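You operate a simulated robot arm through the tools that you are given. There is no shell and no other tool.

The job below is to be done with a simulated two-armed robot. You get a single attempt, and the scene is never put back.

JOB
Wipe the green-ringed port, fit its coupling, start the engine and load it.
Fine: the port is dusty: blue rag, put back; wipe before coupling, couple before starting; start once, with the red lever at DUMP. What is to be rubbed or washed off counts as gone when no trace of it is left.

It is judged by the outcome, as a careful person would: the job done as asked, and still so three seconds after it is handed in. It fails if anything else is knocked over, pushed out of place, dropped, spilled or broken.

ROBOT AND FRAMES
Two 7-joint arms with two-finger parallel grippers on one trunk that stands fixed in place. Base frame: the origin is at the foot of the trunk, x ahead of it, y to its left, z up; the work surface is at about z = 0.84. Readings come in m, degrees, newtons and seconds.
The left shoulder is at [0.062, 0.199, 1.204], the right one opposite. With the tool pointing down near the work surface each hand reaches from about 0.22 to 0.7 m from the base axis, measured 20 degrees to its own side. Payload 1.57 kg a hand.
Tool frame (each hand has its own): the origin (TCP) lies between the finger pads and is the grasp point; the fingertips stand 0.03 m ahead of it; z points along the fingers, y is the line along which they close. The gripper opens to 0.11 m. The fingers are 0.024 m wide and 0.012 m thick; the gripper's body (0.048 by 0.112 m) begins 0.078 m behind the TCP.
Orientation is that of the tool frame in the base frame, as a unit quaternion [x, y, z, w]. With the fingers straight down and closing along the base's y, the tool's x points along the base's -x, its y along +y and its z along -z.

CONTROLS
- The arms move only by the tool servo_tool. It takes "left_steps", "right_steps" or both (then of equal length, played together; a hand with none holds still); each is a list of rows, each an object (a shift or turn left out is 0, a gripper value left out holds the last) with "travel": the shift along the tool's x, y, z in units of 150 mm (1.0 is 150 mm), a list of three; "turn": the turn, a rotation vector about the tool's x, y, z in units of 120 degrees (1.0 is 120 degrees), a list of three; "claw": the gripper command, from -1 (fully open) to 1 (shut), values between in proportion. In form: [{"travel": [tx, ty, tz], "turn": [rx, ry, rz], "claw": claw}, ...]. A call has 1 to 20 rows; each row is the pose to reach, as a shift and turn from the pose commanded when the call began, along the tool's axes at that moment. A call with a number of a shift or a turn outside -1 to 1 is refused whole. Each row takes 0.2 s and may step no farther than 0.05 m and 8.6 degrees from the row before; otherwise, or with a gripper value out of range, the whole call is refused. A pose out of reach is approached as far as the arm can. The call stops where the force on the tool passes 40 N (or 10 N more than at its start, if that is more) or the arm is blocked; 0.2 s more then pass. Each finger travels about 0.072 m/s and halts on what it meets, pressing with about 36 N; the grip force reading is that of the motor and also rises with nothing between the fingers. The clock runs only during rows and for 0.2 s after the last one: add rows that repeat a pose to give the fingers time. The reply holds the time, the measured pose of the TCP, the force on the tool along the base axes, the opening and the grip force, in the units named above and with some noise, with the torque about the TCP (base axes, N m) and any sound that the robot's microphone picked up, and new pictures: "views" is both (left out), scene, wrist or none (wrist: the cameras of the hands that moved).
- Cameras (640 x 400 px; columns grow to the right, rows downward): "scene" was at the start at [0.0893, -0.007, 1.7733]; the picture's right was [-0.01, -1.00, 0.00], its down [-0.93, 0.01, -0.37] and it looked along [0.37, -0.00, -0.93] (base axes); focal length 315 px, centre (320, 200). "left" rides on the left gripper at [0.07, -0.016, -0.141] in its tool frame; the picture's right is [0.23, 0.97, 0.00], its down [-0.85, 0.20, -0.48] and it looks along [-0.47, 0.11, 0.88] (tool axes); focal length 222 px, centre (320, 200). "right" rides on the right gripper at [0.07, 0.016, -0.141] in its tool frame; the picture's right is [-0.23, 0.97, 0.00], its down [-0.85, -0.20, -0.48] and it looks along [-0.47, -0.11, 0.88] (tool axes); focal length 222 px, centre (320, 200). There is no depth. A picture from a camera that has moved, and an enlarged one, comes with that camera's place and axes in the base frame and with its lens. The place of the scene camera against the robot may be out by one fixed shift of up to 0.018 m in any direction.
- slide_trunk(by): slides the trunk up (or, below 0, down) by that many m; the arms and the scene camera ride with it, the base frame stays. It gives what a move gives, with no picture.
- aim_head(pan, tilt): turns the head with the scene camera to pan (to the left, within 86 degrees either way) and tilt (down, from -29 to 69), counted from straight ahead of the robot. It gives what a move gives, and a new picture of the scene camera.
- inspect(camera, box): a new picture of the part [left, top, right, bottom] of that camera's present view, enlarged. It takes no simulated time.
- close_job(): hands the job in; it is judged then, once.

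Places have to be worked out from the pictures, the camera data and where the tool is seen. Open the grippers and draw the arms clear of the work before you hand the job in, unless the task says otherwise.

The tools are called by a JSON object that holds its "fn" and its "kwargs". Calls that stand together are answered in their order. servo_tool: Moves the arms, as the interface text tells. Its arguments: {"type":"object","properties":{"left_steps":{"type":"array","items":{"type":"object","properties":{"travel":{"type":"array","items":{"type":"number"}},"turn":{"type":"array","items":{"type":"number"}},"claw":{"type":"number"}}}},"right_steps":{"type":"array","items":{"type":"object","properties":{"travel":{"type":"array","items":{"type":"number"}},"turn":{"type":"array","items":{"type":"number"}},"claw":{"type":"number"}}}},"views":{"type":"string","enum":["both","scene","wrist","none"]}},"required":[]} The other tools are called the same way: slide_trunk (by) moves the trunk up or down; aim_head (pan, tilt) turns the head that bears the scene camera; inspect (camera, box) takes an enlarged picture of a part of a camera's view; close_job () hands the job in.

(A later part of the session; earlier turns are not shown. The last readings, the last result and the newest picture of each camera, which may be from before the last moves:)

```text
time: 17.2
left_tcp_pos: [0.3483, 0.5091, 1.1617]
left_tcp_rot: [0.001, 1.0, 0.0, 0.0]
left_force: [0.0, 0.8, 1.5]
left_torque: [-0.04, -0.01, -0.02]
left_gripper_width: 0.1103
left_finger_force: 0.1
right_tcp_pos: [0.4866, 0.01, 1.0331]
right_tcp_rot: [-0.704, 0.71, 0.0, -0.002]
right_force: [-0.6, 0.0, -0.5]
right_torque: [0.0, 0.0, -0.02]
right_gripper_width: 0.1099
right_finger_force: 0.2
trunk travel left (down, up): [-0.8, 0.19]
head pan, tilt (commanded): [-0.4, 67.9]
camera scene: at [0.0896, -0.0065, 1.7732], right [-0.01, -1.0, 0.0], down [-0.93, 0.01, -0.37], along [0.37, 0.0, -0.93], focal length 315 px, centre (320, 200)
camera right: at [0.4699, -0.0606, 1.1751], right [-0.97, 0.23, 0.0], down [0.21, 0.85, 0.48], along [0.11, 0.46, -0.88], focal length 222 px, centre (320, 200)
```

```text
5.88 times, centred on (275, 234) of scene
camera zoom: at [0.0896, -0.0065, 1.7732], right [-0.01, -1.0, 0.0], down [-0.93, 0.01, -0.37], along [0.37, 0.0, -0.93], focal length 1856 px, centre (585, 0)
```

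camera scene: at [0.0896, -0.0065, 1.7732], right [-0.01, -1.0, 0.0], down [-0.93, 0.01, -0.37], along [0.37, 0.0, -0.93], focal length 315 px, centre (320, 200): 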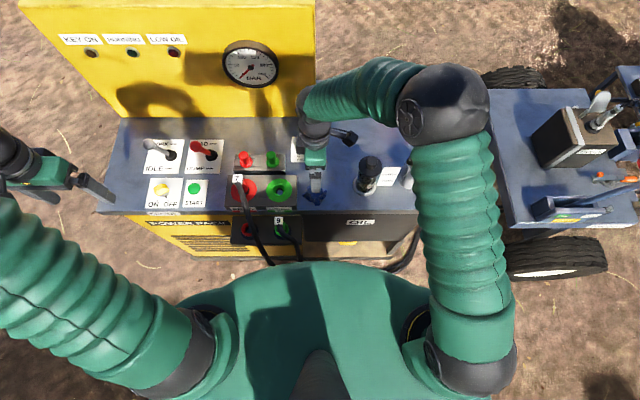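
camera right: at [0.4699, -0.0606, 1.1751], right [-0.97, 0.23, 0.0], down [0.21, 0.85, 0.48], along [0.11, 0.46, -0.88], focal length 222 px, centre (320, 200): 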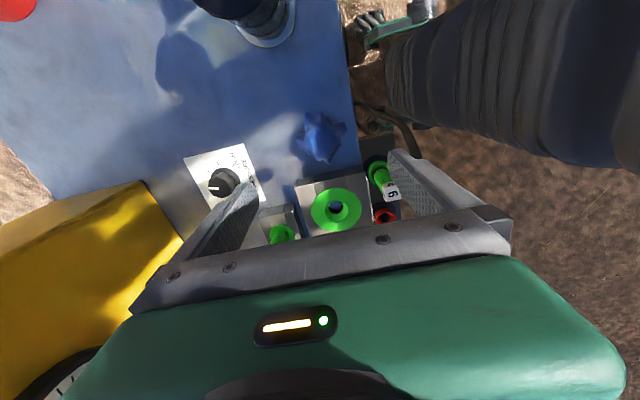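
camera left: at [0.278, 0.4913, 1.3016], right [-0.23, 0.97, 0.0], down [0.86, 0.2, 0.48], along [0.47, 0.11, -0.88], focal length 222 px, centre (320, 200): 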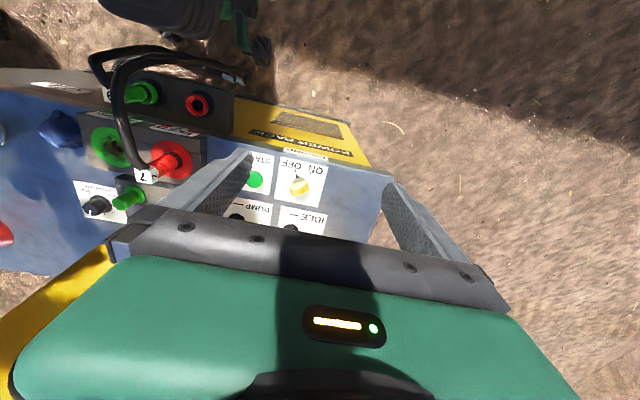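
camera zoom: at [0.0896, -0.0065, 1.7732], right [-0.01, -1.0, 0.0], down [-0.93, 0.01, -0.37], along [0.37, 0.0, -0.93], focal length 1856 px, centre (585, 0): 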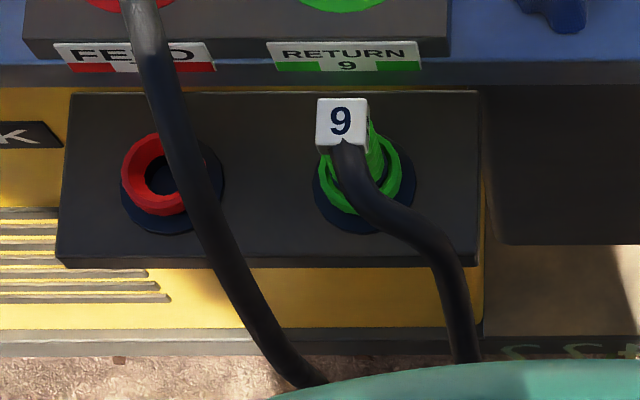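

Rag is in its old place and port clean. Coupling 9 (tag top ≈ (0.394, 0.122, 0.86)) is upright with its hose leaving toward −x; I'll rotate the right hand back to close along y, narrow the opening, and go above it.

{"fn": "servo_tool", "kwargs": {"right_steps": [{"travel": [-0.067, 0.055, 0.02], "turn": [0, 0, 0.068], "claw": -0.2}, {"travel": [-0.135, 0.11, 0.04], "turn": [0, 0, 0.136], "claw": -0.2}, {"travel": [-0.2, 0.165, 0.06], "turn": [0, 0, 0.204], "claw": -0.2}, {"travel": [-0.27, 0.22, 0.08], "turn": [0, 0, 0.272], "claw": -0.2}, {"travel": [-0.337, 0.276, 0.1], "turn": [0, 0, 0.34], "claw": -0.2}, {"travel": [-0.404, 0.331, 0.12], "turn": [0, 0, 0.408], "claw": -0.2}, {"travel": [-0.472, 0.386, 0.14], "turn": [0, 0, 0.476], "claw": -0.2}, {"travel": [-0.539, 0.441, 0.16], "turn": [0, 0, 0.544], "claw": -0.2}, {"travel": [-0.607, 0.497, 0.18], "turn": [0, 0, 0.612], "claw": -0.2}, {"travel": [-0.674, 0.552, 0.2], "turn": [0, 0, 0.68], "claw": -0.2}, {"travel": [-0.741, 0.607, 0.2], "turn": [0, 0, 0.746], "claw": -0.2}, {"travel": [-0.741, 0.607, 0.2], "turn": [0, 0, 0.746], "claw": -0.2}], "views": "both"}}

```text
time: 19.3
left_tcp_pos: [0.3466, 0.5061, 1.1617]
left_tcp_rot: [0.001, 1.0, 0.0, 0.0]
left_force: [0.3, 0.2, -0.8]
left_torque: [0.02, 0.01, 0.01]
left_gripper_width: 0.1099
left_finger_force: 0.1
right_tcp_pos: [0.457, 0.0455, 1.0151]
right_tcp_rot: [-0.014, 1.0, 0.008, 0.011]
right_force: [0.0, 0.1, 0.4]
right_torque: [-0.02, -0.01, 0.04]
right_gripper_width: 0.0657
right_finger_force: 0.1
trunk travel left (down, up): [-0.8, 0.19]
head pan, tilt (commanded): [-0.4, 67.9]
stopped in row 10 (right hand): the arm was blocked; the commanded pose is now the measured one
camera scene: at [0.09, -0.0063, 1.7728], right [-0.01, -1.0, 0.0], down [-0.93, 0.01, -0.37], along [0.37, 0.0, -0.93], focal length 315 px, centre (320, 200)
camera right: at [0.3858, 0.056, 1.1558], right [0.2, 0.98, 0.02], down [0.85, -0.18, 0.49], along [0.49, -0.08, -0.87], focal length 222 px, centre (320, 200)
```

scene: 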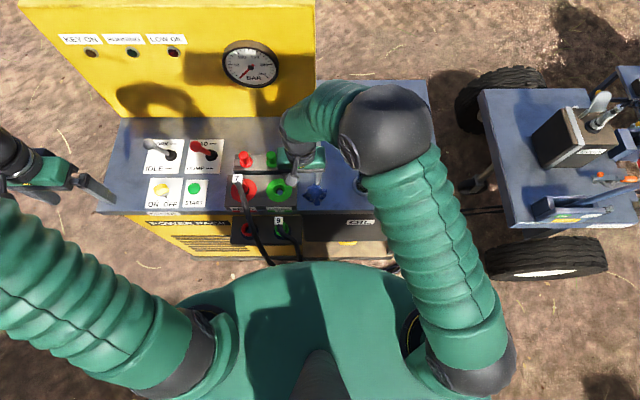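
right: 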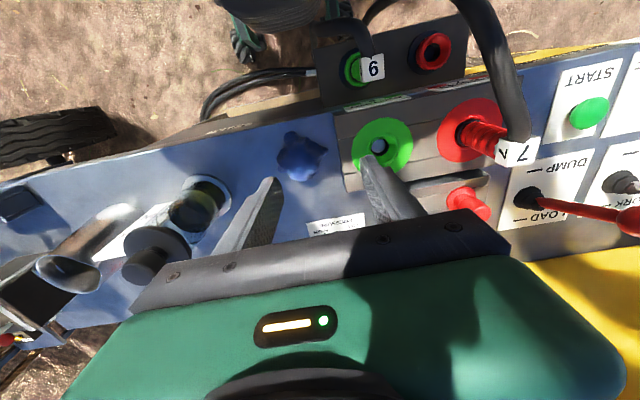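

The right arm hit its own limit (no contact force) there, so this side belongs to the left hand. Checking the filler/jug haven't been touched before withdrawing the right arm.

{"fn": "inspect", "kwargs": {"camera": "right", "box": [0, 120, 320, 320]}}

{"fn": "inspect", "kwargs": {"camera": "scene", "box": [270, 70, 450, 220]}}

```text
2.00 times, centred on (160, 220) of right
camera zoom: at [0.3858, 0.056, 1.1558], right [0.2, 0.98, 0.02], down [0.85, -0.18, 0.49], along [0.49, -0.08, -0.87], focal length 444 px, centre (640, 160)
```

zoom: 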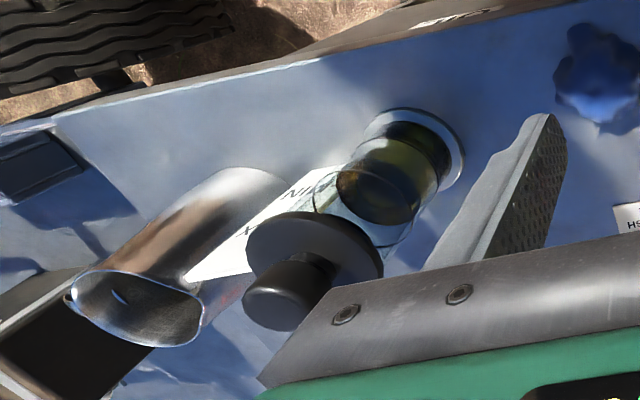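

```text
2.67 times, centred on (360, 145) of scene
camera zoom: at [0.09, -0.0063, 1.7728], right [-0.01, -1.0, 0.0], down [-0.93, 0.01, -0.37], along [0.37, 0.0, -0.93], focal length 841 px, centre (213, 347)
```

zoom: 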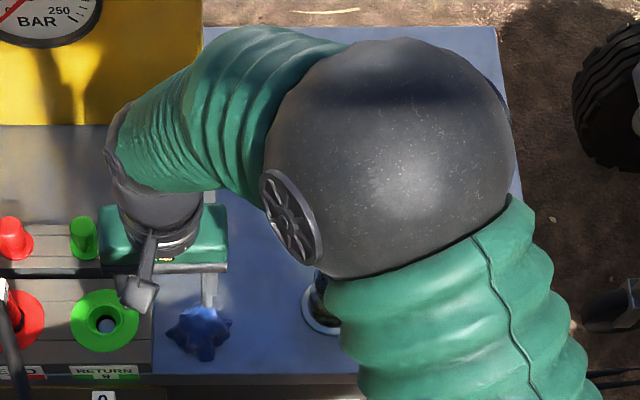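

Everything is undisturbed. Withdrawing the right hand up and to the right, while the left hand moves in toward the middle at height.

{"fn": "servo_tool", "kwargs": {"right_steps": [{"travel": [0, 0, -0.3]}, {"travel": [0, -0.1, -0.6]}, {"travel": [0, -0.35, -0.8]}, {"travel": [0, -0.6, -0.9]}, {"travel": [0, -0.85, -0.95]}, {"travel": [0, -1, -1]}], "views": "none"}}

{"fn": "servo_tool", "kwargs": {"right_steps": [{"travel": [0, -0.3, 0]}, {"travel": [0, -0.6, 0]}, {"travel": [0, -0.9, 0]}], "views": "scene"}}

```text
time: 20.7
left_tcp_pos: [0.3462, 0.5073, 1.1619]
left_tcp_rot: [0.0, 1.0, 0.0, 0.001]
left_force: [0.3, 0.4, -1.2]
left_torque: [-0.03, 0.01, 0.01]
left_gripper_width: 0.11
left_finger_force: 0.1
right_tcp_pos: [0.4582, -0.1039, 1.1619]
right_tcp_rot: [-0.021, 1.0, 0.007, 0.008]
right_force: [0.0, 1.0, 0.1]
right_torque: [-0.02, -0.02, 0.01]
right_gripper_width: 0.0661
right_finger_force: 0.0
trunk travel left (down, up): [-0.8, 0.19]
head pan, tilt (commanded): [-0.4, 67.9]
```

```text
time: 21.5
left_tcp_pos: [0.3478, 0.5046, 1.163]
left_tcp_rot: [0.0, 1.0, 0.002, 0.001]
left_force: [0.6, -0.1, -0.2]
left_torque: [0.0, -0.02, -0.03]
left_gripper_width: 0.1097
left_finger_force: 0.0
right_tcp_pos: [0.4604, -0.2426, 1.1604]
right_tcp_rot: [-0.021, 1.0, 0.008, 0.009]
right_force: [-0.1, -0.5, 1.0]
right_torque: [0.06, 0.04, 0.0]
right_gripper_width: 0.0661
right_finger_force: 0.0
trunk travel left (down, up): [-0.8, 0.19]
head pan, tilt (commanded): [-0.4, 67.9]
camera scene: at [0.0899, -0.0122, 1.7733], right [-0.01, -1.0, 0.0], down [-0.93, 0.01, -0.37], along [0.37, 0.0, -0.93], focal length 315 px, centre (320, 200)
```

scene: 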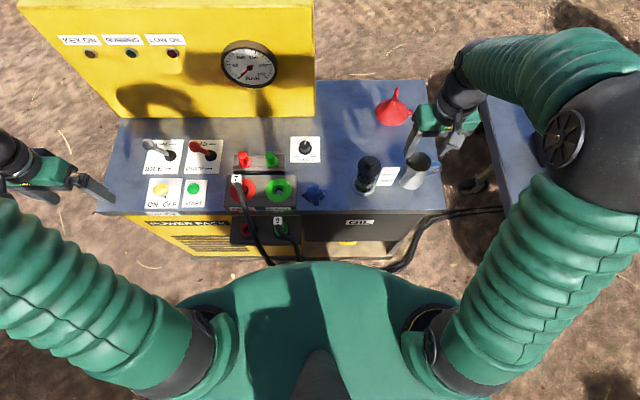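

Right arm is parked clear over the right. Moving the left hand across toward the coupling at height.

{"fn": "servo_tool", "kwargs": {"left_steps": [{"travel": [-0.03, -0.24, 0]}, {"travel": [-0.06, -0.48, 0]}, {"travel": [-0.1, -0.72, 0]}, {"travel": [-0.13, -0.96, 0]}], "views": "none"}}

{"fn": "servo_tool", "kwargs": {"left_steps": [{"travel": [-0.03, -0.24, 0.05], "claw": -0.2}, {"travel": [-0.06, -0.48, 0.1], "claw": -0.2}, {"travel": [-0.1, -0.72, 0.15], "claw": -0.2}, {"travel": [-0.13, -0.96, 0.2], "claw": -0.2}], "views": "both"}}

```text
time: 22.5
left_tcp_pos: [0.369, 0.3612, 1.1623]
left_tcp_rot: [0.0, 1.0, 0.001, 0.0]
left_force: [-0.1, 0.0, 0.6]
left_torque: [0.01, 0.01, 0.0]
left_gripper_width: 0.1099
left_finger_force: 0.1
right_tcp_pos: [0.4603, -0.2412, 1.1616]
right_tcp_rot: [-0.021, 1.0, 0.007, 0.008]
right_force: [0.6, 0.3, -0.3]
right_torque: [0.01, 0.0, -0.02]
right_gripper_width: 0.0661
right_finger_force: 0.1
trunk travel left (down, up): [-0.8, 0.19]
head pan, tilt (commanded): [-0.4, 67.9]
```

```text
time: 23.5
left_tcp_pos: [0.3866, 0.217, 1.133]
left_tcp_rot: [0.0, 1.0, 0.001, 0.001]
left_force: [0.7, -0.4, 0.3]
left_torque: [0.03, 0.0, -0.01]
left_gripper_width: 0.066
left_finger_force: 0.2
right_tcp_pos: [0.4614, -0.2405, 1.1605]
right_tcp_rot: [-0.02, 1.0, 0.008, 0.009]
right_force: [-1.1, -0.4, -0.4]
right_torque: [0.06, -0.01, -0.01]
right_gripper_width: 0.066
right_finger_force: 0.0
trunk travel left (down, up): [-0.8, 0.19]
head pan, tilt (commanded): [-0.4, 67.9]
camera scene: at [0.0902, -0.0113, 1.7732], right [-0.01, -1.0, 0.0], down [-0.93, 0.01, -0.37], along [0.37, 0.0, -0.93], focal length 315 px, centre (320, 200)
camera left: at [0.3153, 0.1998, 1.2747], right [-0.23, 0.97, 0.0], down [0.85, 0.2, 0.48], along [0.47, 0.11, -0.88], focal length 222 px, centre (320, 200)
```

scene: 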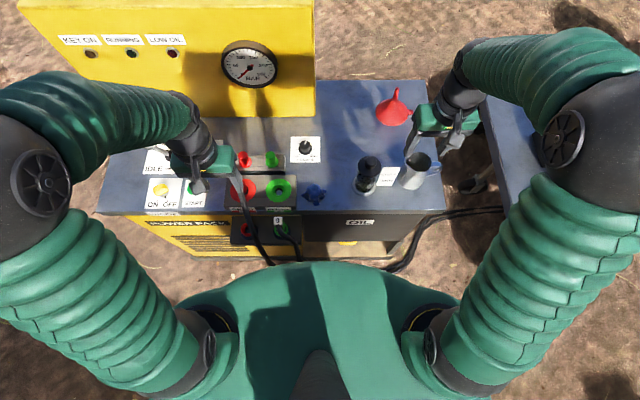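
left: 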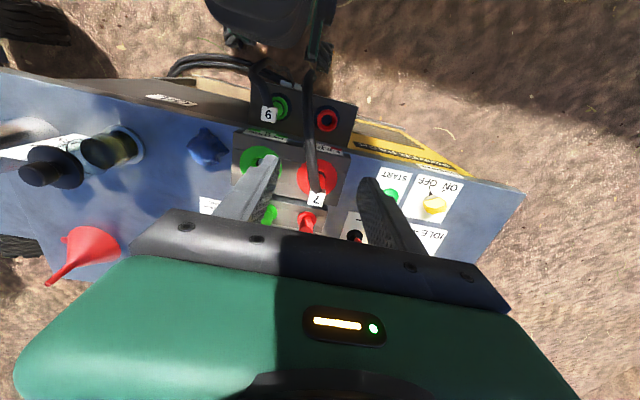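

Zooming in from this new left wrist viewpoint to locate coupling 9 and hose 7 more precisely.

{"fn": "inspect", "kwargs": {"camera": "left", "box": [230, 50, 380, 210]}}

```text
2.50 times, centred on (305, 130) of left
camera zoom: at [0.3153, 0.1998, 1.2747], right [-0.23, 0.97, 0.0], down [0.85, 0.2, 0.48], along [0.47, 0.11, -0.88], focal length 555 px, centre (358, 375)
```

zoom: 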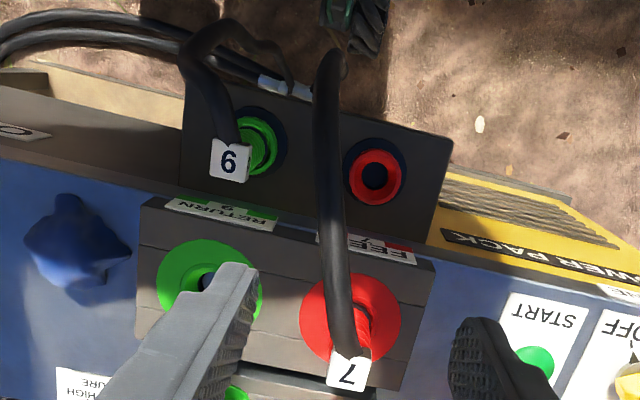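

Hose 7 runs at y≈0.19–0.20 near there, leaving several millimetres beside the gripper body. Tag top ≈ (0.3925, 0.125, 0.858). Moving the left hand above it.

{"fn": "servo_tool", "kwargs": {"left_steps": [{"travel": [-0.02, -0.31, 0]}, {"travel": [-0.04, -0.63, 0]}, {"travel": [-0.04, -0.63, 0.3]}, {"travel": [-0.04, -0.63, 0.6]}, {"travel": [-0.04, -0.63, 0.9]}, {"travel": [-0.04, -0.63, 0.9]}], "views": "both"}}

{"fn": "inspect", "kwargs": {"camera": "left", "box": [220, 40, 460, 240]}}

{"fn": "inspect", "kwargs": {"camera": "scene", "box": [220, 150, 340, 265]}}

```text
time: 24.9
left_tcp_pos: [0.3917, 0.1205, 0.998]
left_tcp_rot: [-0.001, 1.0, 0.001, 0.0]
left_force: [-0.6, 0.4, -0.2]
left_torque: [0.01, 0.01, 0.02]
left_gripper_width: 0.0661
left_finger_force: 0.1
right_tcp_pos: [0.4585, -0.2412, 1.1612]
right_tcp_rot: [-0.02, 1.0, 0.007, 0.008]
right_force: [0.3, -0.5, -0.4]
right_torque: [-0.02, -0.02, 0.01]
right_gripper_width: 0.0662
right_finger_force: 0.0
trunk travel left (down, up): [-0.8, 0.19]
head pan, tilt (commanded): [-0.4, 67.9]
camera scene: at [0.0895, -0.0109, 1.7733], right [-0.01, -1.0, 0.0], down [-0.93, 0.01, -0.37], along [0.37, 0.0, -0.93], focal length 315 px, centre (320, 200)
camera left: at [0.3206, 0.1034, 1.1388], right [-0.23, 0.97, 0.0], down [0.85, 0.2, 0.48], along [0.47, 0.11, -0.88], focal length 222 px, centre (320, 200)
```

scene: 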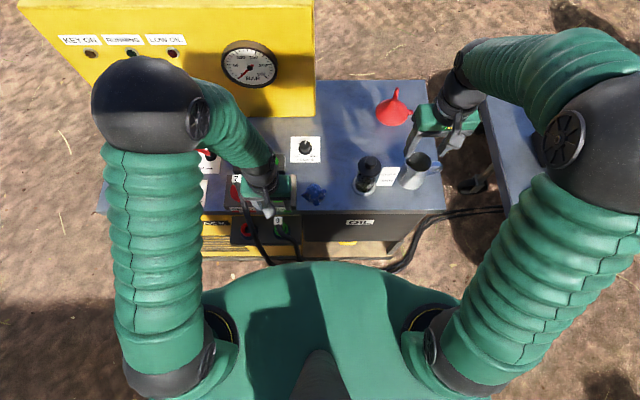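
left: 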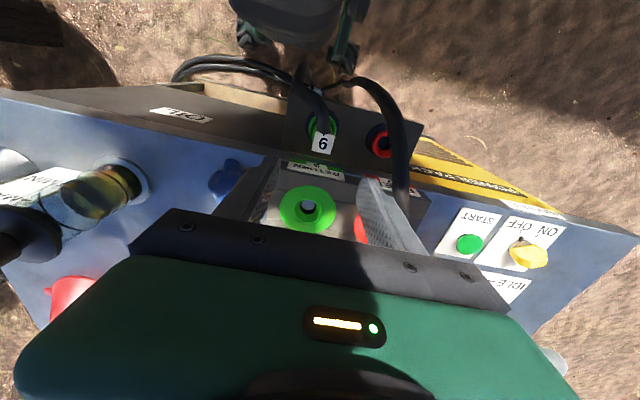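

```text
2.00 times, centred on (340, 140) of left
camera zoom: at [0.3206, 0.1034, 1.1388], right [-0.23, 0.97, 0.0], down [0.85, 0.2, 0.48], along [0.47, 0.11, -0.88], focal length 444 px, centre (280, 320)
```

zoom: 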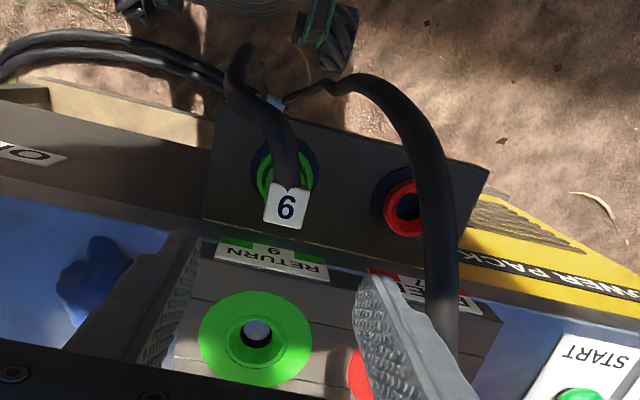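

```text
3.48 times, centred on (280, 208) of scene
camera zoom: at [0.0895, -0.0109, 1.7733], right [-0.01, -1.0, 0.0], down [-0.93, 0.01, -0.37], along [0.37, 0.0, -0.93], focal length 1097 px, centre (459, 174)
```

zoom: 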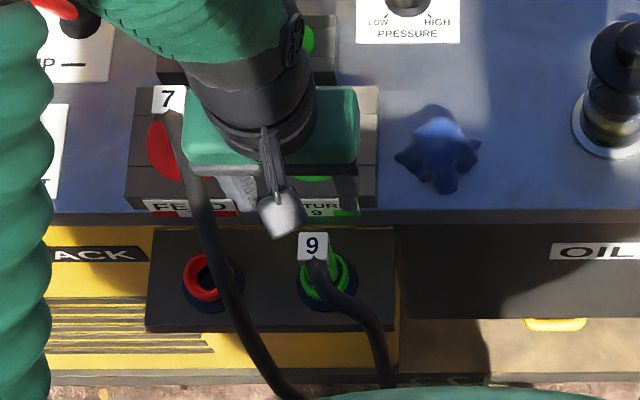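

Tag sits about 5 mm to +y of the tool axis. Correcting and descending around the tag with the narrow opening.

{"fn": "servo_tool", "kwargs": {"left_steps": [{"travel": [-0.017, 0.03, 0.2]}, {"travel": [-0.017, 0.03, 0.4]}, {"travel": [-0.017, 0.03, 0.6]}, {"travel": [-0.017, 0.03, 0.75]}, {"travel": [-0.017, 0.03, 0.75]}], "views": "wrist"}}

{"fn": "inspect", "kwargs": {"camera": "left", "box": [220, 40, 460, 240]}}

```text
time: 26.1
left_tcp_pos: [0.3959, 0.1267, 0.884]
left_tcp_rot: [0.0, 1.0, 0.001, 0.001]
left_force: [-0.1, -0.8, -0.5]
left_torque: [-0.03, 0.0, 0.0]
left_gripper_width: 0.0661
left_finger_force: 0.1
right_tcp_pos: [0.4602, -0.2415, 1.1607]
right_tcp_rot: [-0.02, 1.0, 0.007, 0.008]
right_force: [0.1, 0.5, 0.9]
right_torque: [0.01, 0.0, -0.01]
right_gripper_width: 0.0659
right_finger_force: 0.1
trunk travel left (down, up): [-0.8, 0.19]
head pan, tilt (commanded): [-0.4, 67.9]
camera left: at [0.3239, 0.1095, 1.0251], right [-0.23, 0.97, 0.0], down [0.85, 0.2, 0.48], along [0.47, 0.11, -0.88], focal length 222 px, centre (320, 200)
```

left: 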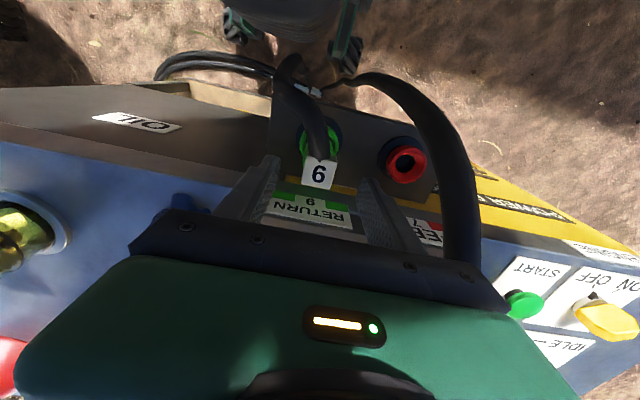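

```text
2.00 times, centred on (340, 140) of left
camera zoom: at [0.3239, 0.1095, 1.0251], right [-0.23, 0.97, 0.0], down [0.85, 0.2, 0.48], along [0.47, 0.11, -0.88], focal length 444 px, centre (280, 320)
```

zoom: 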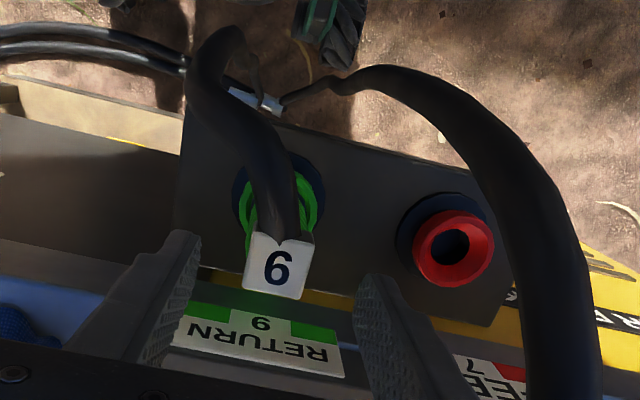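

Tag centred between the fingers. Descending 5.5 cm more, then closing.

{"fn": "servo_tool", "kwargs": {"left_steps": [{"travel": [0, 0, 0.13]}, {"travel": [0, 0, 0.26]}, {"travel": [0, 0, 0.36]}, {"travel": [0, 0, 0.36]}], "views": "wrist"}}

{"fn": "inspect", "kwargs": {"camera": "left", "box": [200, 60, 460, 260]}}

```text
time: 27.1
left_tcp_pos: [0.3949, 0.1288, 0.8301]
left_tcp_rot: [0.0, 1.0, 0.0, 0.0]
left_force: [1.0, 0.5, -0.5]
left_torque: [-0.03, 0.01, 0.01]
left_gripper_width: 0.0661
left_finger_force: 0.0
right_tcp_pos: [0.4604, -0.2408, 1.161]
right_tcp_rot: [-0.021, 1.0, 0.008, 0.008]
right_force: [0.1, 0.3, 0.2]
right_torque: [-0.01, -0.01, -0.02]
right_gripper_width: 0.0661
right_finger_force: 0.0
trunk travel left (down, up): [-0.8, 0.19]
head pan, tilt (commanded): [-0.4, 67.9]
camera left: at [0.3232, 0.1111, 0.9708], right [-0.23, 0.97, 0.0], down [0.85, 0.2, 0.48], along [0.47, 0.11, -0.88], focal length 222 px, centre (320, 200)
```

left: 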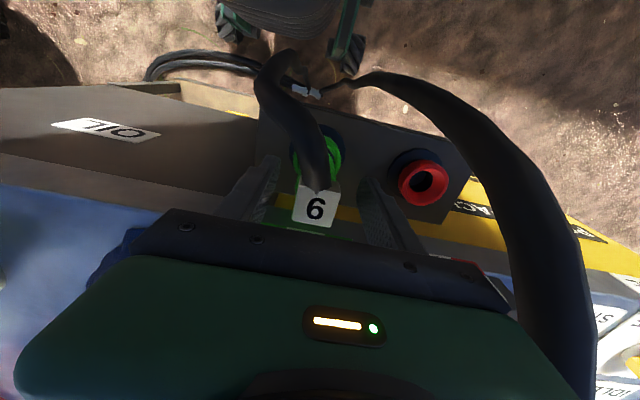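

```text
2.00 times, centred on (330, 160) of left
camera zoom: at [0.3232, 0.1111, 0.9708], right [-0.23, 0.97, 0.0], down [0.85, 0.2, 0.48], along [0.47, 0.11, -0.88], focal length 444 px, centre (300, 280)
```

zoom: 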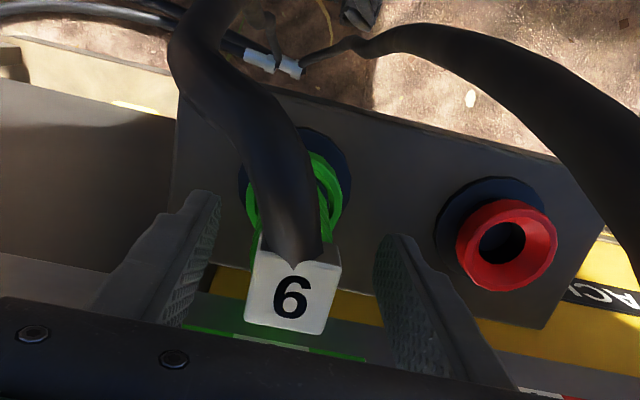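

Fingers flank the tag and upper body evenly. Closing the left gripper.

{"fn": "servo_tool", "kwargs": {"left_steps": [{"claw": 1}, {"claw": 1}, {"claw": 1}, {"claw": 1}, {"claw": 1}], "views": "wrist"}}

{"fn": "inspect", "kwargs": {"camera": "left", "box": [200, 60, 460, 260]}}

```text
time: 28.3
left_tcp_pos: [0.3956, 0.1281, 0.8298]
left_tcp_rot: [0.001, 1.0, 0.001, 0.001]
left_force: [0.6, -6.1, -1.3]
left_torque: [-0.56, -0.04, 0.01]
left_gripper_width: 0.0313
left_finger_force: 36.2
right_tcp_pos: [0.4602, -0.2426, 1.1604]
right_tcp_rot: [-0.02, 1.0, 0.008, 0.008]
right_force: [-0.6, -0.3, -0.4]
right_torque: [-0.01, 0.0, -0.03]
right_gripper_width: 0.0662
right_finger_force: 0.0
trunk travel left (down, up): [-0.8, 0.19]
head pan, tilt (commanded): [-0.4, 67.9]
camera left: at [0.3235, 0.1096, 0.9709], right [-0.23, 0.97, 0.0], down [0.85, 0.2, 0.48], along [0.47, 0.11, -0.88], focal length 222 px, centre (320, 200)
```

left: 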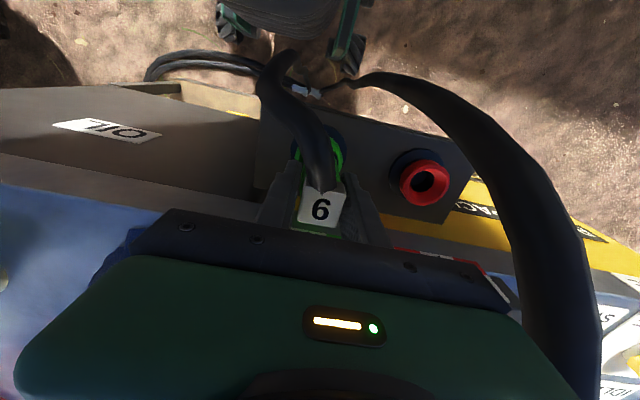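

```text
2.00 times, centred on (330, 160) of left
camera zoom: at [0.3235, 0.1096, 0.9709], right [-0.23, 0.97, 0.0], down [0.85, 0.2, 0.48], along [0.47, 0.11, -0.88], focal length 444 px, centre (300, 280)
```

zoom: 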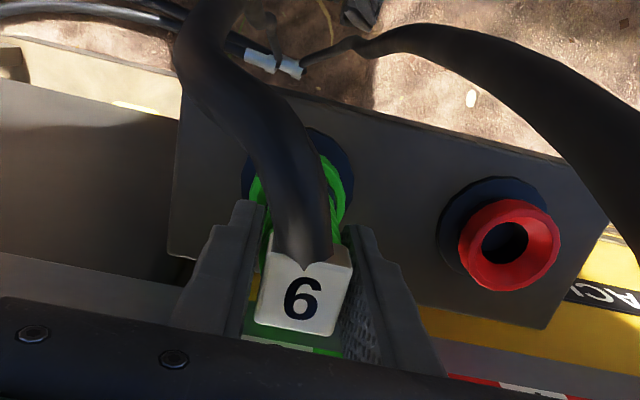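

Coupling gripped (31 mm). Pulling it straight up out of its park socket.

{"fn": "servo_tool", "kwargs": {"left_steps": [{"travel": [0, -0.005, 0]}, {"travel": [0, -0.005, -0.03]}, {"travel": [0, -0.005, -0.07]}, {"travel": [0, -0.005, -0.13]}, {"travel": [0, -0.005, -0.2]}, {"travel": [0, -0.005, -0.3]}, {"travel": [0, -0.005, -0.4]}], "views": "both"}}

```text
time: 29.9
left_tcp_pos: [0.3962, 0.129, 0.8908]
left_tcp_rot: [0.0, 1.0, 0.0, 0.001]
left_force: [-1.0, -0.7, -2.7]
left_torque: [-0.04, -0.01, 0.03]
left_gripper_width: 0.0314
left_finger_force: 36.4
right_tcp_pos: [0.4589, -0.2411, 1.162]
right_tcp_rot: [-0.02, 1.0, 0.007, 0.009]
right_force: [0.5, -0.1, 0.0]
right_torque: [0.01, 0.0, -0.02]
right_gripper_width: 0.066
right_finger_force: 0.0
trunk travel left (down, up): [-0.8, 0.19]
head pan, tilt (commanded): [-0.4, 67.9]
camera scene: at [0.0899, -0.0103, 1.7732], right [-0.01, -1.0, 0.0], down [-0.93, 0.01, -0.37], along [0.37, 0.0, -0.93], focal length 315 px, centre (320, 200)
camera left: at [0.3244, 0.1114, 1.032], right [-0.23, 0.97, 0.0], down [0.85, 0.2, 0.48], along [0.47, 0.11, -0.88], focal length 222 px, centre (320, 200)
```

scene: 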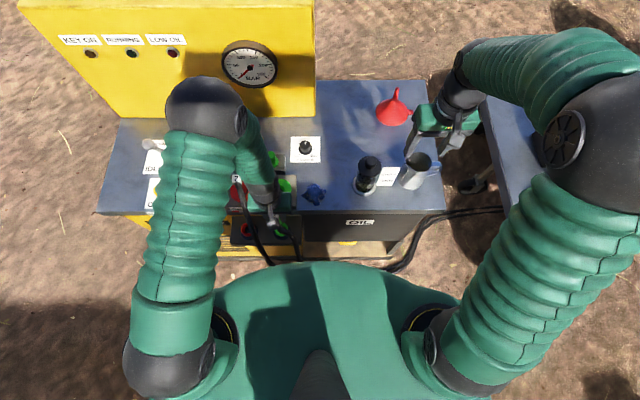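
left: 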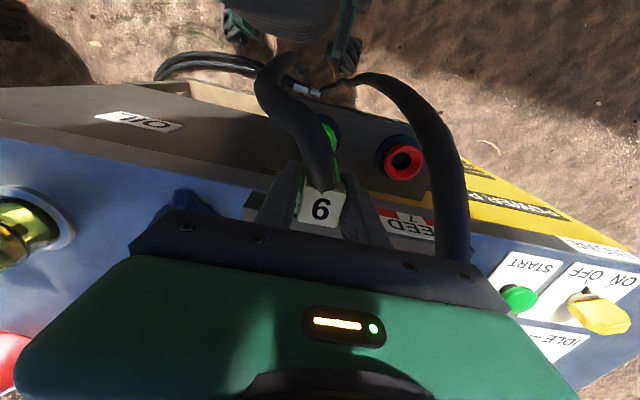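

Coupling came free (only its weight, ~2.7 N). Lifting further to clear the port block.

{"fn": "servo_tool", "kwargs": {"left_steps": [{"travel": [0, 0, -0.2]}, {"travel": [0, 0, -0.4]}, {"travel": [0, 0, -0.6]}, {"travel": [0, 0, -0.8]}, {"travel": [0, 0, -0.9]}], "views": "both"}}

{"fn": "inspect", "kwargs": {"camera": "left", "box": [200, 60, 460, 260]}}

{"fn": "inspect", "kwargs": {"camera": "scene", "box": [200, 140, 340, 270]}}

```text
time: 31.1
left_tcp_pos: [0.3936, 0.1258, 1.0258]
left_tcp_rot: [0.0, 1.0, 0.001, 0.0]
left_force: [0.4, 0.3, -3.3]
left_torque: [-0.03, 0.0, 0.02]
left_gripper_width: 0.0314
left_finger_force: 36.1
right_tcp_pos: [0.4593, -0.2417, 1.1622]
right_tcp_rot: [-0.02, 1.0, 0.008, 0.009]
right_force: [-1.0, -0.7, -0.5]
right_torque: [0.04, 0.03, -0.03]
right_gripper_width: 0.0662
right_finger_force: 0.1
trunk travel left (down, up): [-0.8, 0.19]
head pan, tilt (commanded): [-0.4, 67.9]
camera scene: at [0.0891, -0.01, 1.7733], right [-0.01, -1.0, 0.0], down [-0.93, 0.01, -0.38], along [0.38, 0.0, -0.93], focal length 315 px, centre (320, 200)
camera left: at [0.3229, 0.1096, 1.1668], right [-0.23, 0.97, 0.0], down [0.85, 0.2, 0.48], along [0.47, 0.11, -0.88], focal length 222 px, centre (320, 200)
```

scene: 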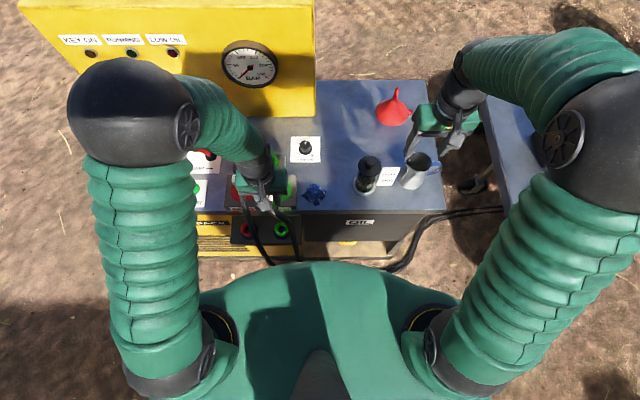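
left: 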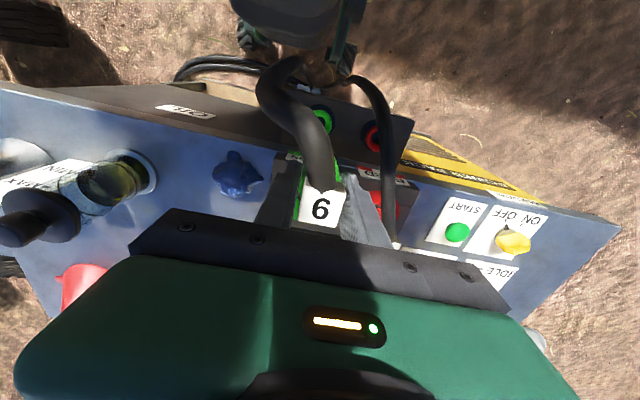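

```text
2.00 times, centred on (330, 160) of left
camera zoom: at [0.3229, 0.1096, 1.1668], right [-0.23, 0.97, 0.0], down [0.85, 0.2, 0.48], along [0.47, 0.11, -0.88], focal length 444 px, centre (300, 280)
```

zoom: 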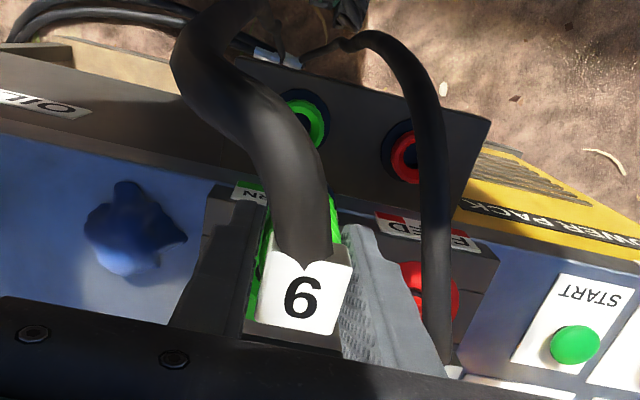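

```text
3.08 times, centred on (270, 205) of scene
camera zoom: at [0.0891, -0.01, 1.7733], right [-0.01, -1.0, 0.0], down [-0.93, 0.01, -0.38], along [0.38, 0.0, -0.93], focal length 971 px, centre (474, 185)
```

zoom: 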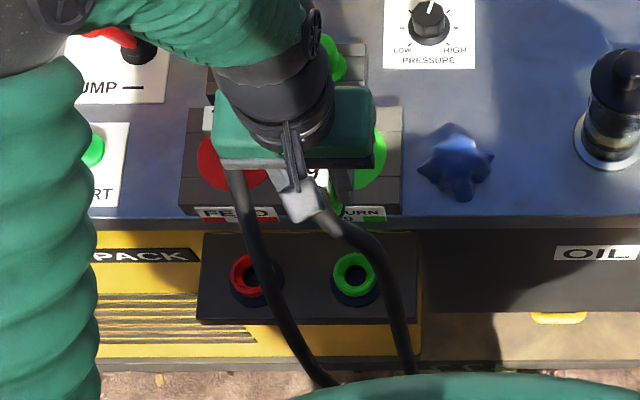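

Coupling hangs vertical and clear. Moving it +x by 92 mm to stand above the green port, then checking alignment.

{"fn": "servo_tool", "kwargs": {"left_steps": [{"travel": [-0.15, 0, 0]}, {"travel": [-0.3, 0, 0]}, {"travel": [-0.45, 0, 0]}, {"travel": [-0.6, 0, 0]}, {"travel": [-0.617, 0, 0]}, {"travel": [-0.617, 0, 0]}], "views": "both"}}

{"fn": "inspect", "kwargs": {"camera": "left", "box": [200, 100, 460, 260]}}

{"fn": "inspect", "kwargs": {"camera": "scene", "box": [220, 130, 340, 220]}}

{"fn": "inspect", "kwargs": {"camera": "right", "box": [320, 50, 640, 250]}}

```text
time: 32.5
left_tcp_pos: [0.4867, 0.1255, 1.0263]
left_tcp_rot: [0.0, 1.0, 0.001, 0.0]
left_force: [-0.2, 0.2, -3.1]
left_torque: [-0.02, -0.04, -0.03]
left_gripper_width: 0.0312
left_finger_force: 36.0
right_tcp_pos: [0.4604, -0.2402, 1.1613]
right_tcp_rot: [-0.02, 1.0, 0.007, 0.008]
right_force: [1.2, 0.1, 0.2]
right_torque: [-0.02, 0.01, 0.0]
right_gripper_width: 0.0661
right_finger_force: 0.1
trunk travel left (down, up): [-0.8, 0.19]
head pan, tilt (commanded): [-0.4, 67.9]
camera scene: at [0.09, -0.0101, 1.7733], right [-0.01, -1.0, 0.0], down [-0.93, 0.01, -0.37], along [0.37, 0.0, -0.93], focal length 315 px, centre (320, 200)
camera left: at [0.4149, 0.1086, 1.1664], right [-0.23, 0.97, 0.0], down [0.85, 0.2, 0.48], along [0.47, 0.11, -0.88], focal length 222 px, centre (320, 200)
```

scene: 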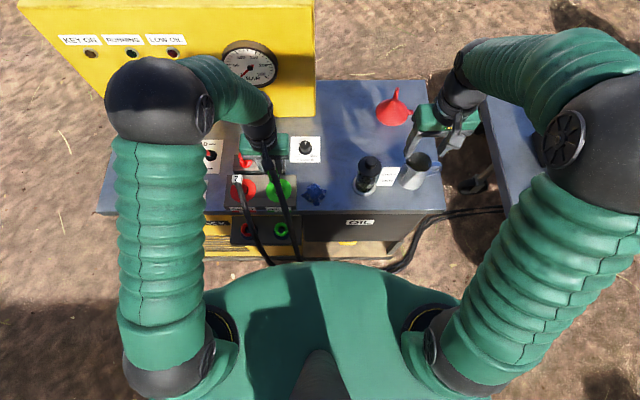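
left: 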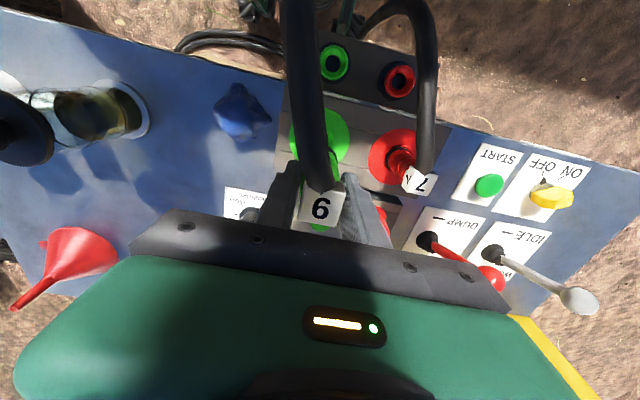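

```text
2.46 times, centred on (330, 180) of left
camera zoom: at [0.4149, 0.1086, 1.1664], right [-0.23, 0.97, 0.0], down [0.85, 0.2, 0.48], along [0.47, 0.11, -0.88], focal length 547 px, centre (295, 249)
```

zoom: 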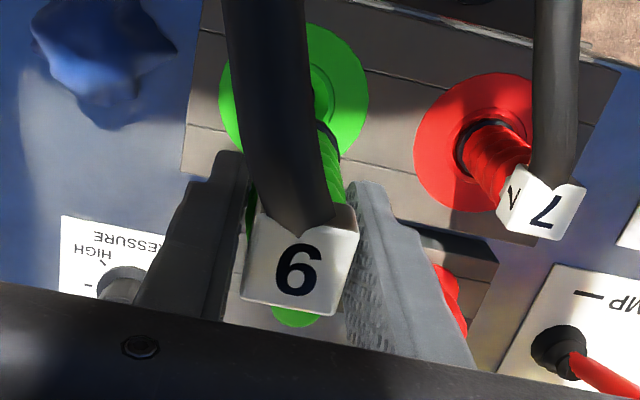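

```text
4.44 times, centred on (280, 175) of scene
camera zoom: at [0.09, -0.0101, 1.7733], right [-0.01, -1.0, 0.0], down [-0.93, 0.01, -0.37], along [0.37, 0.0, -0.93], focal length 1402 px, centre (498, 311)
```

zoom: 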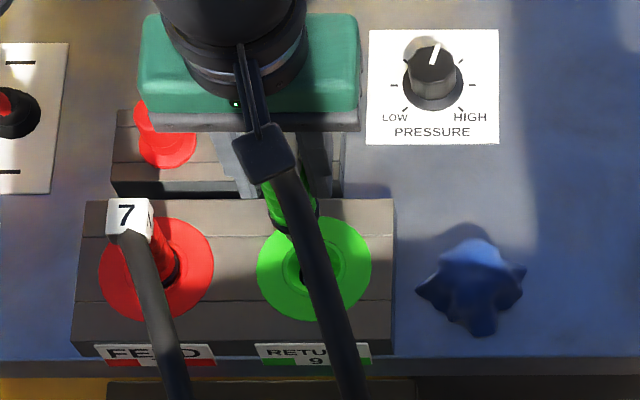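

```text
2.00 times, centred on (480, 150) of right
camera zoom: at [0.3887, -0.2304, 1.3024], right [0.19, 0.98, 0.02], down [0.85, -0.17, 0.49], along [0.48, -0.08, -0.87], focal length 444 px, centre (0, 300)
```

zoom: 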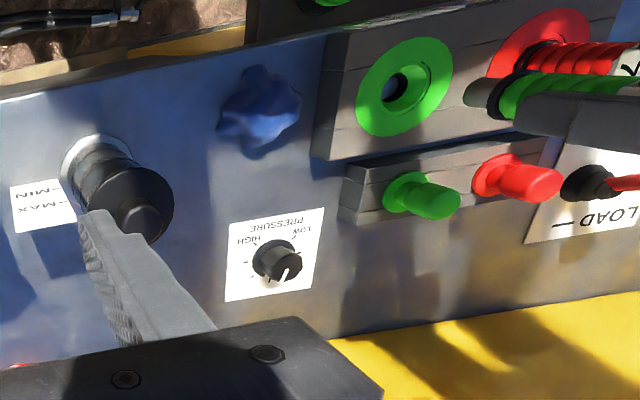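

The right wrist camera sees both the nose and the port; zooming there for an alignment check.

{"fn": "inspect", "kwargs": {"camera": "right", "box": [480, 50, 640, 150]}}

{"fn": "inspect", "kwargs": {"camera": "scene", "box": [255, 150, 315, 205]}}

```text
4.00 times, centred on (560, 100) of right
camera zoom: at [0.3887, -0.2304, 1.3024], right [0.19, 0.98, 0.02], down [0.85, -0.17, 0.49], along [0.48, -0.08, -0.87], focal length 888 px, centre (-640, 600)
```

zoom: 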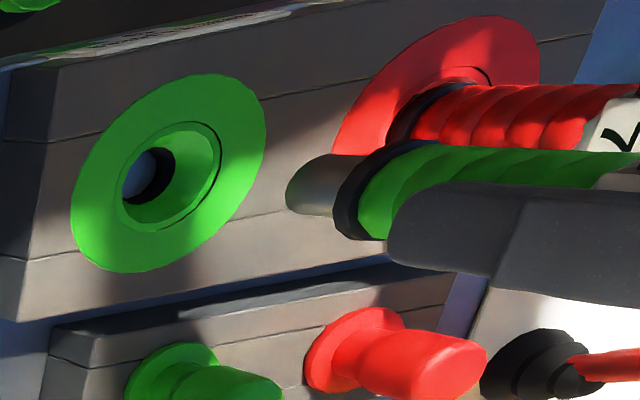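

```text
7.27 times, centred on (285, 178) of scene
camera zoom: at [0.09, -0.0101, 1.7733], right [-0.01, -1.0, 0.0], down [-0.93, 0.01, -0.37], along [0.37, 0.0, -0.93], focal length 2294 px, centre (574, 364)
```

zoom: 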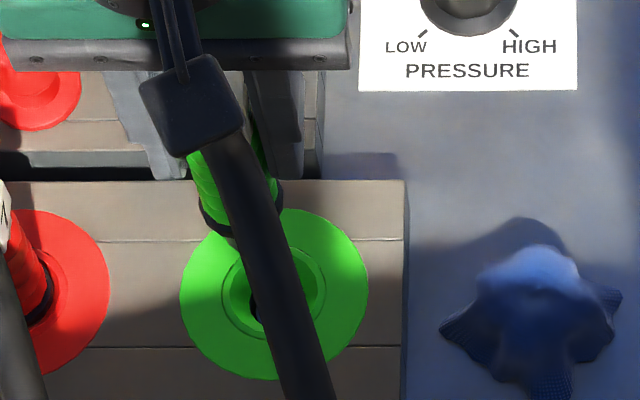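

Alignment in x is within 1 mm, y about 2 mm too far +y. I'll correct y slightly and lower until the nose is just above the cup, then recheck.

{"fn": "servo_tool", "kwargs": {"left_steps": [{"travel": [0, -0.015, 0.1]}, {"travel": [0, -0.015, 0.2]}, {"travel": [0, -0.015, 0.3]}, {"travel": [0, -0.015, 0.3]}], "views": "none"}}

{"fn": "inspect", "kwargs": {"camera": "right", "box": [480, 50, 640, 150]}}

{"fn": "inspect", "kwargs": {"camera": "scene", "box": [255, 150, 315, 205]}}

```text
time: 33.5
left_tcp_pos: [0.4878, 0.1238, 0.9797]
left_tcp_rot: [0.0, 1.0, 0.0, 0.001]
left_force: [0.8, -0.7, -2.5]
left_torque: [0.02, -0.04, -0.02]
left_gripper_width: 0.0309
left_finger_force: 35.6
right_tcp_pos: [0.4605, -0.2411, 1.1619]
right_tcp_rot: [-0.02, 1.0, 0.008, 0.008]
right_force: [-0.2, -0.2, 0.5]
right_torque: [0.03, -0.02, 0.0]
right_gripper_width: 0.066
right_finger_force: 0.0
trunk travel left (down, up): [-0.8, 0.19]
head pan, tilt (commanded): [-0.4, 67.9]
```

```text
4.00 times, centred on (560, 100) of right
camera zoom: at [0.3891, -0.2304, 1.3022], right [0.19, 0.98, 0.02], down [0.85, -0.17, 0.49], along [0.48, -0.08, -0.87], focal length 888 px, centre (-640, 600)
```

zoom: 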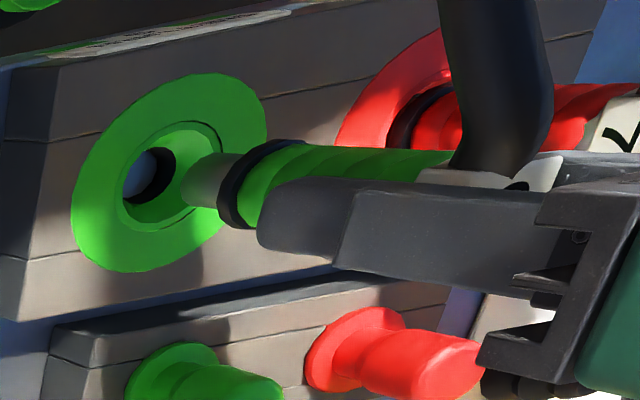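

```text
7.27 times, centred on (285, 178) of scene
camera zoom: at [0.0908, -0.0102, 1.7732], right [-0.01, -1.0, 0.0], down [-0.93, 0.01, -0.37], along [0.37, 0.0, -0.93], focal length 2294 px, centre (574, 364)
```

zoom: 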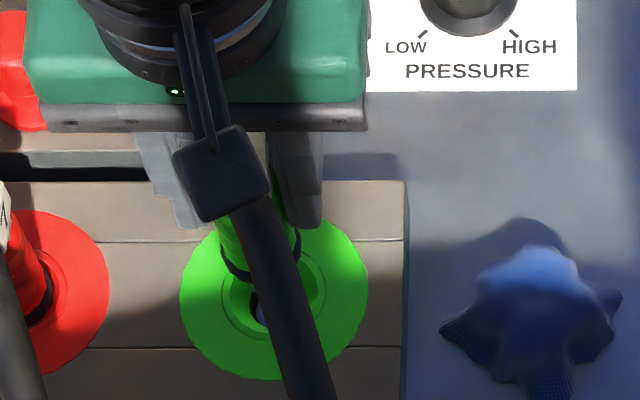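

Y is spot on; x about 2 mm too far forward. Correcting and lowering into the cup.

{"fn": "servo_tool", "kwargs": {"left_steps": [{"travel": [0.013, 0, 0.03]}, {"travel": [0.013, 0, 0.07]}, {"travel": [0.013, 0, 0.11]}, {"travel": [0.013, 0, 0.11]}], "views": "none"}}

{"fn": "inspect", "kwargs": {"camera": "right", "box": [480, 50, 640, 150]}}

{"fn": "inspect", "kwargs": {"camera": "scene", "box": [255, 150, 315, 205]}}

```text
time: 34.5
left_tcp_pos: [0.4854, 0.1235, 0.964]
left_tcp_rot: [0.001, 1.0, 0.001, 0.0]
left_force: [0.1, 0.1, -1.5]
left_torque: [0.0, -0.03, -0.02]
left_gripper_width: 0.0313
left_finger_force: 35.8
right_tcp_pos: [0.4609, -0.2411, 1.1617]
right_tcp_rot: [-0.02, 1.0, 0.008, 0.008]
right_force: [0.7, -0.4, 0.4]
right_torque: [0.0, 0.03, 0.01]
right_gripper_width: 0.0657
right_finger_force: 0.1
trunk travel left (down, up): [-0.8, 0.19]
head pan, tilt (commanded): [-0.4, 67.9]
```

```text
4.00 times, centred on (560, 100) of right
camera zoom: at [0.3891, -0.2304, 1.3022], right [0.19, 0.98, 0.02], down [0.85, -0.17, 0.49], along [0.48, -0.08, -0.87], focal length 888 px, centre (-640, 600)
```

zoom: 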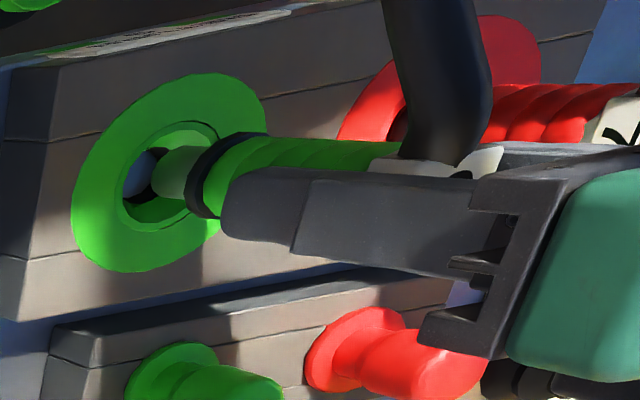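

```text
7.27 times, centred on (285, 178) of scene
camera zoom: at [0.0908, -0.0101, 1.7732], right [-0.01, -1.0, 0.0], down [-0.93, 0.01, -0.37], along [0.37, 0.0, -0.93], focal length 2294 px, centre (574, 364)
```

zoom: 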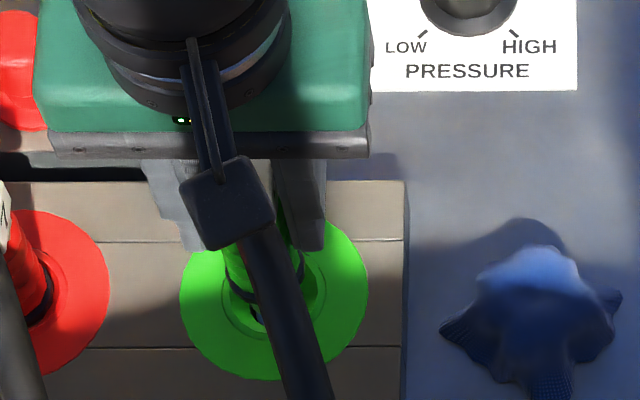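

Well aligned. Pressing the coupling down slowly into the port until it seats.

{"fn": "servo_tool", "kwargs": {"left_steps": [{"travel": [0, -0.006, 0.02]}, {"travel": [0, -0.006, 0.04]}, {"travel": [0, -0.006, 0.06]}, {"travel": [0, -0.006, 0.08]}, {"travel": [0, -0.006, 0.1]}, {"travel": [0, -0.006, 0.12]}, {"travel": [0, -0.006, 0.13]}], "views": "none"}}

{"fn": "inspect", "kwargs": {"camera": "right", "box": [480, 50, 640, 150]}}

{"fn": "inspect", "kwargs": {"camera": "scene", "box": [235, 150, 315, 215]}}

```text
time: 36.1
left_tcp_pos: [0.486, 0.1249, 0.9446]
left_tcp_rot: [0.0, 1.0, 0.0, 0.0]
left_force: [3.9, 0.9, -0.9]
left_torque: [0.13, -0.33, 0.0]
left_gripper_width: 0.0313
left_finger_force: 36.6
right_tcp_pos: [0.4608, -0.2398, 1.1614]
right_tcp_rot: [-0.02, 1.0, 0.008, 0.009]
right_force: [0.4, 0.3, 0.0]
right_torque: [0.02, -0.02, -0.01]
right_gripper_width: 0.066
right_finger_force: 0.0
trunk travel left (down, up): [-0.8, 0.19]
head pan, tilt (commanded): [-0.4, 67.9]
```

```text
4.00 times, centred on (560, 100) of right
camera zoom: at [0.3896, -0.2299, 1.3021], right [0.19, 0.98, 0.02], down [0.85, -0.17, 0.49], along [0.48, -0.08, -0.87], focal length 888 px, centre (-640, 600)
```

zoom: 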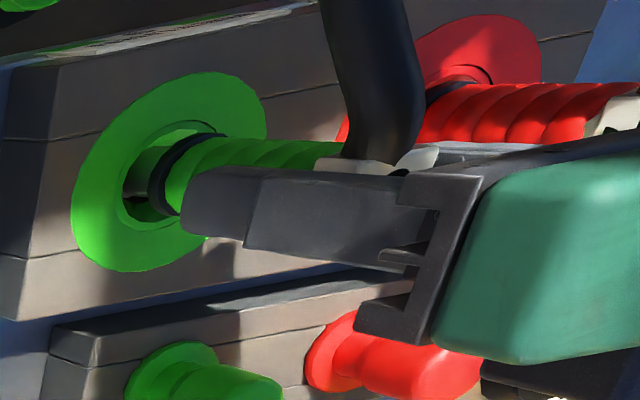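

```text
6.15 times, centred on (275, 182) of scene
camera zoom: at [0.0917, -0.0096, 1.7732], right [-0.01, -1.0, 0.0], down [-0.93, 0.01, -0.37], along [0.37, 0.0, -0.93], focal length 1941 px, centre (597, 308)
```

zoom: 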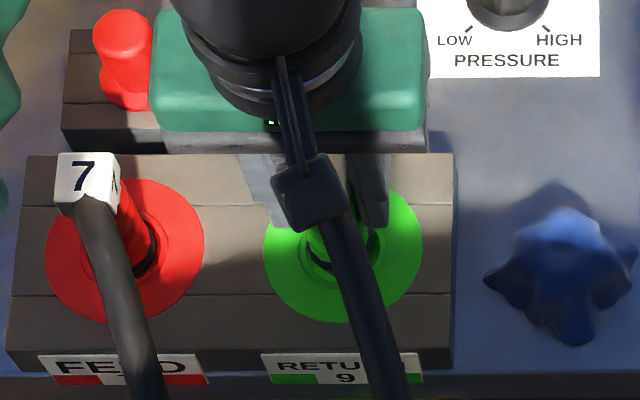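

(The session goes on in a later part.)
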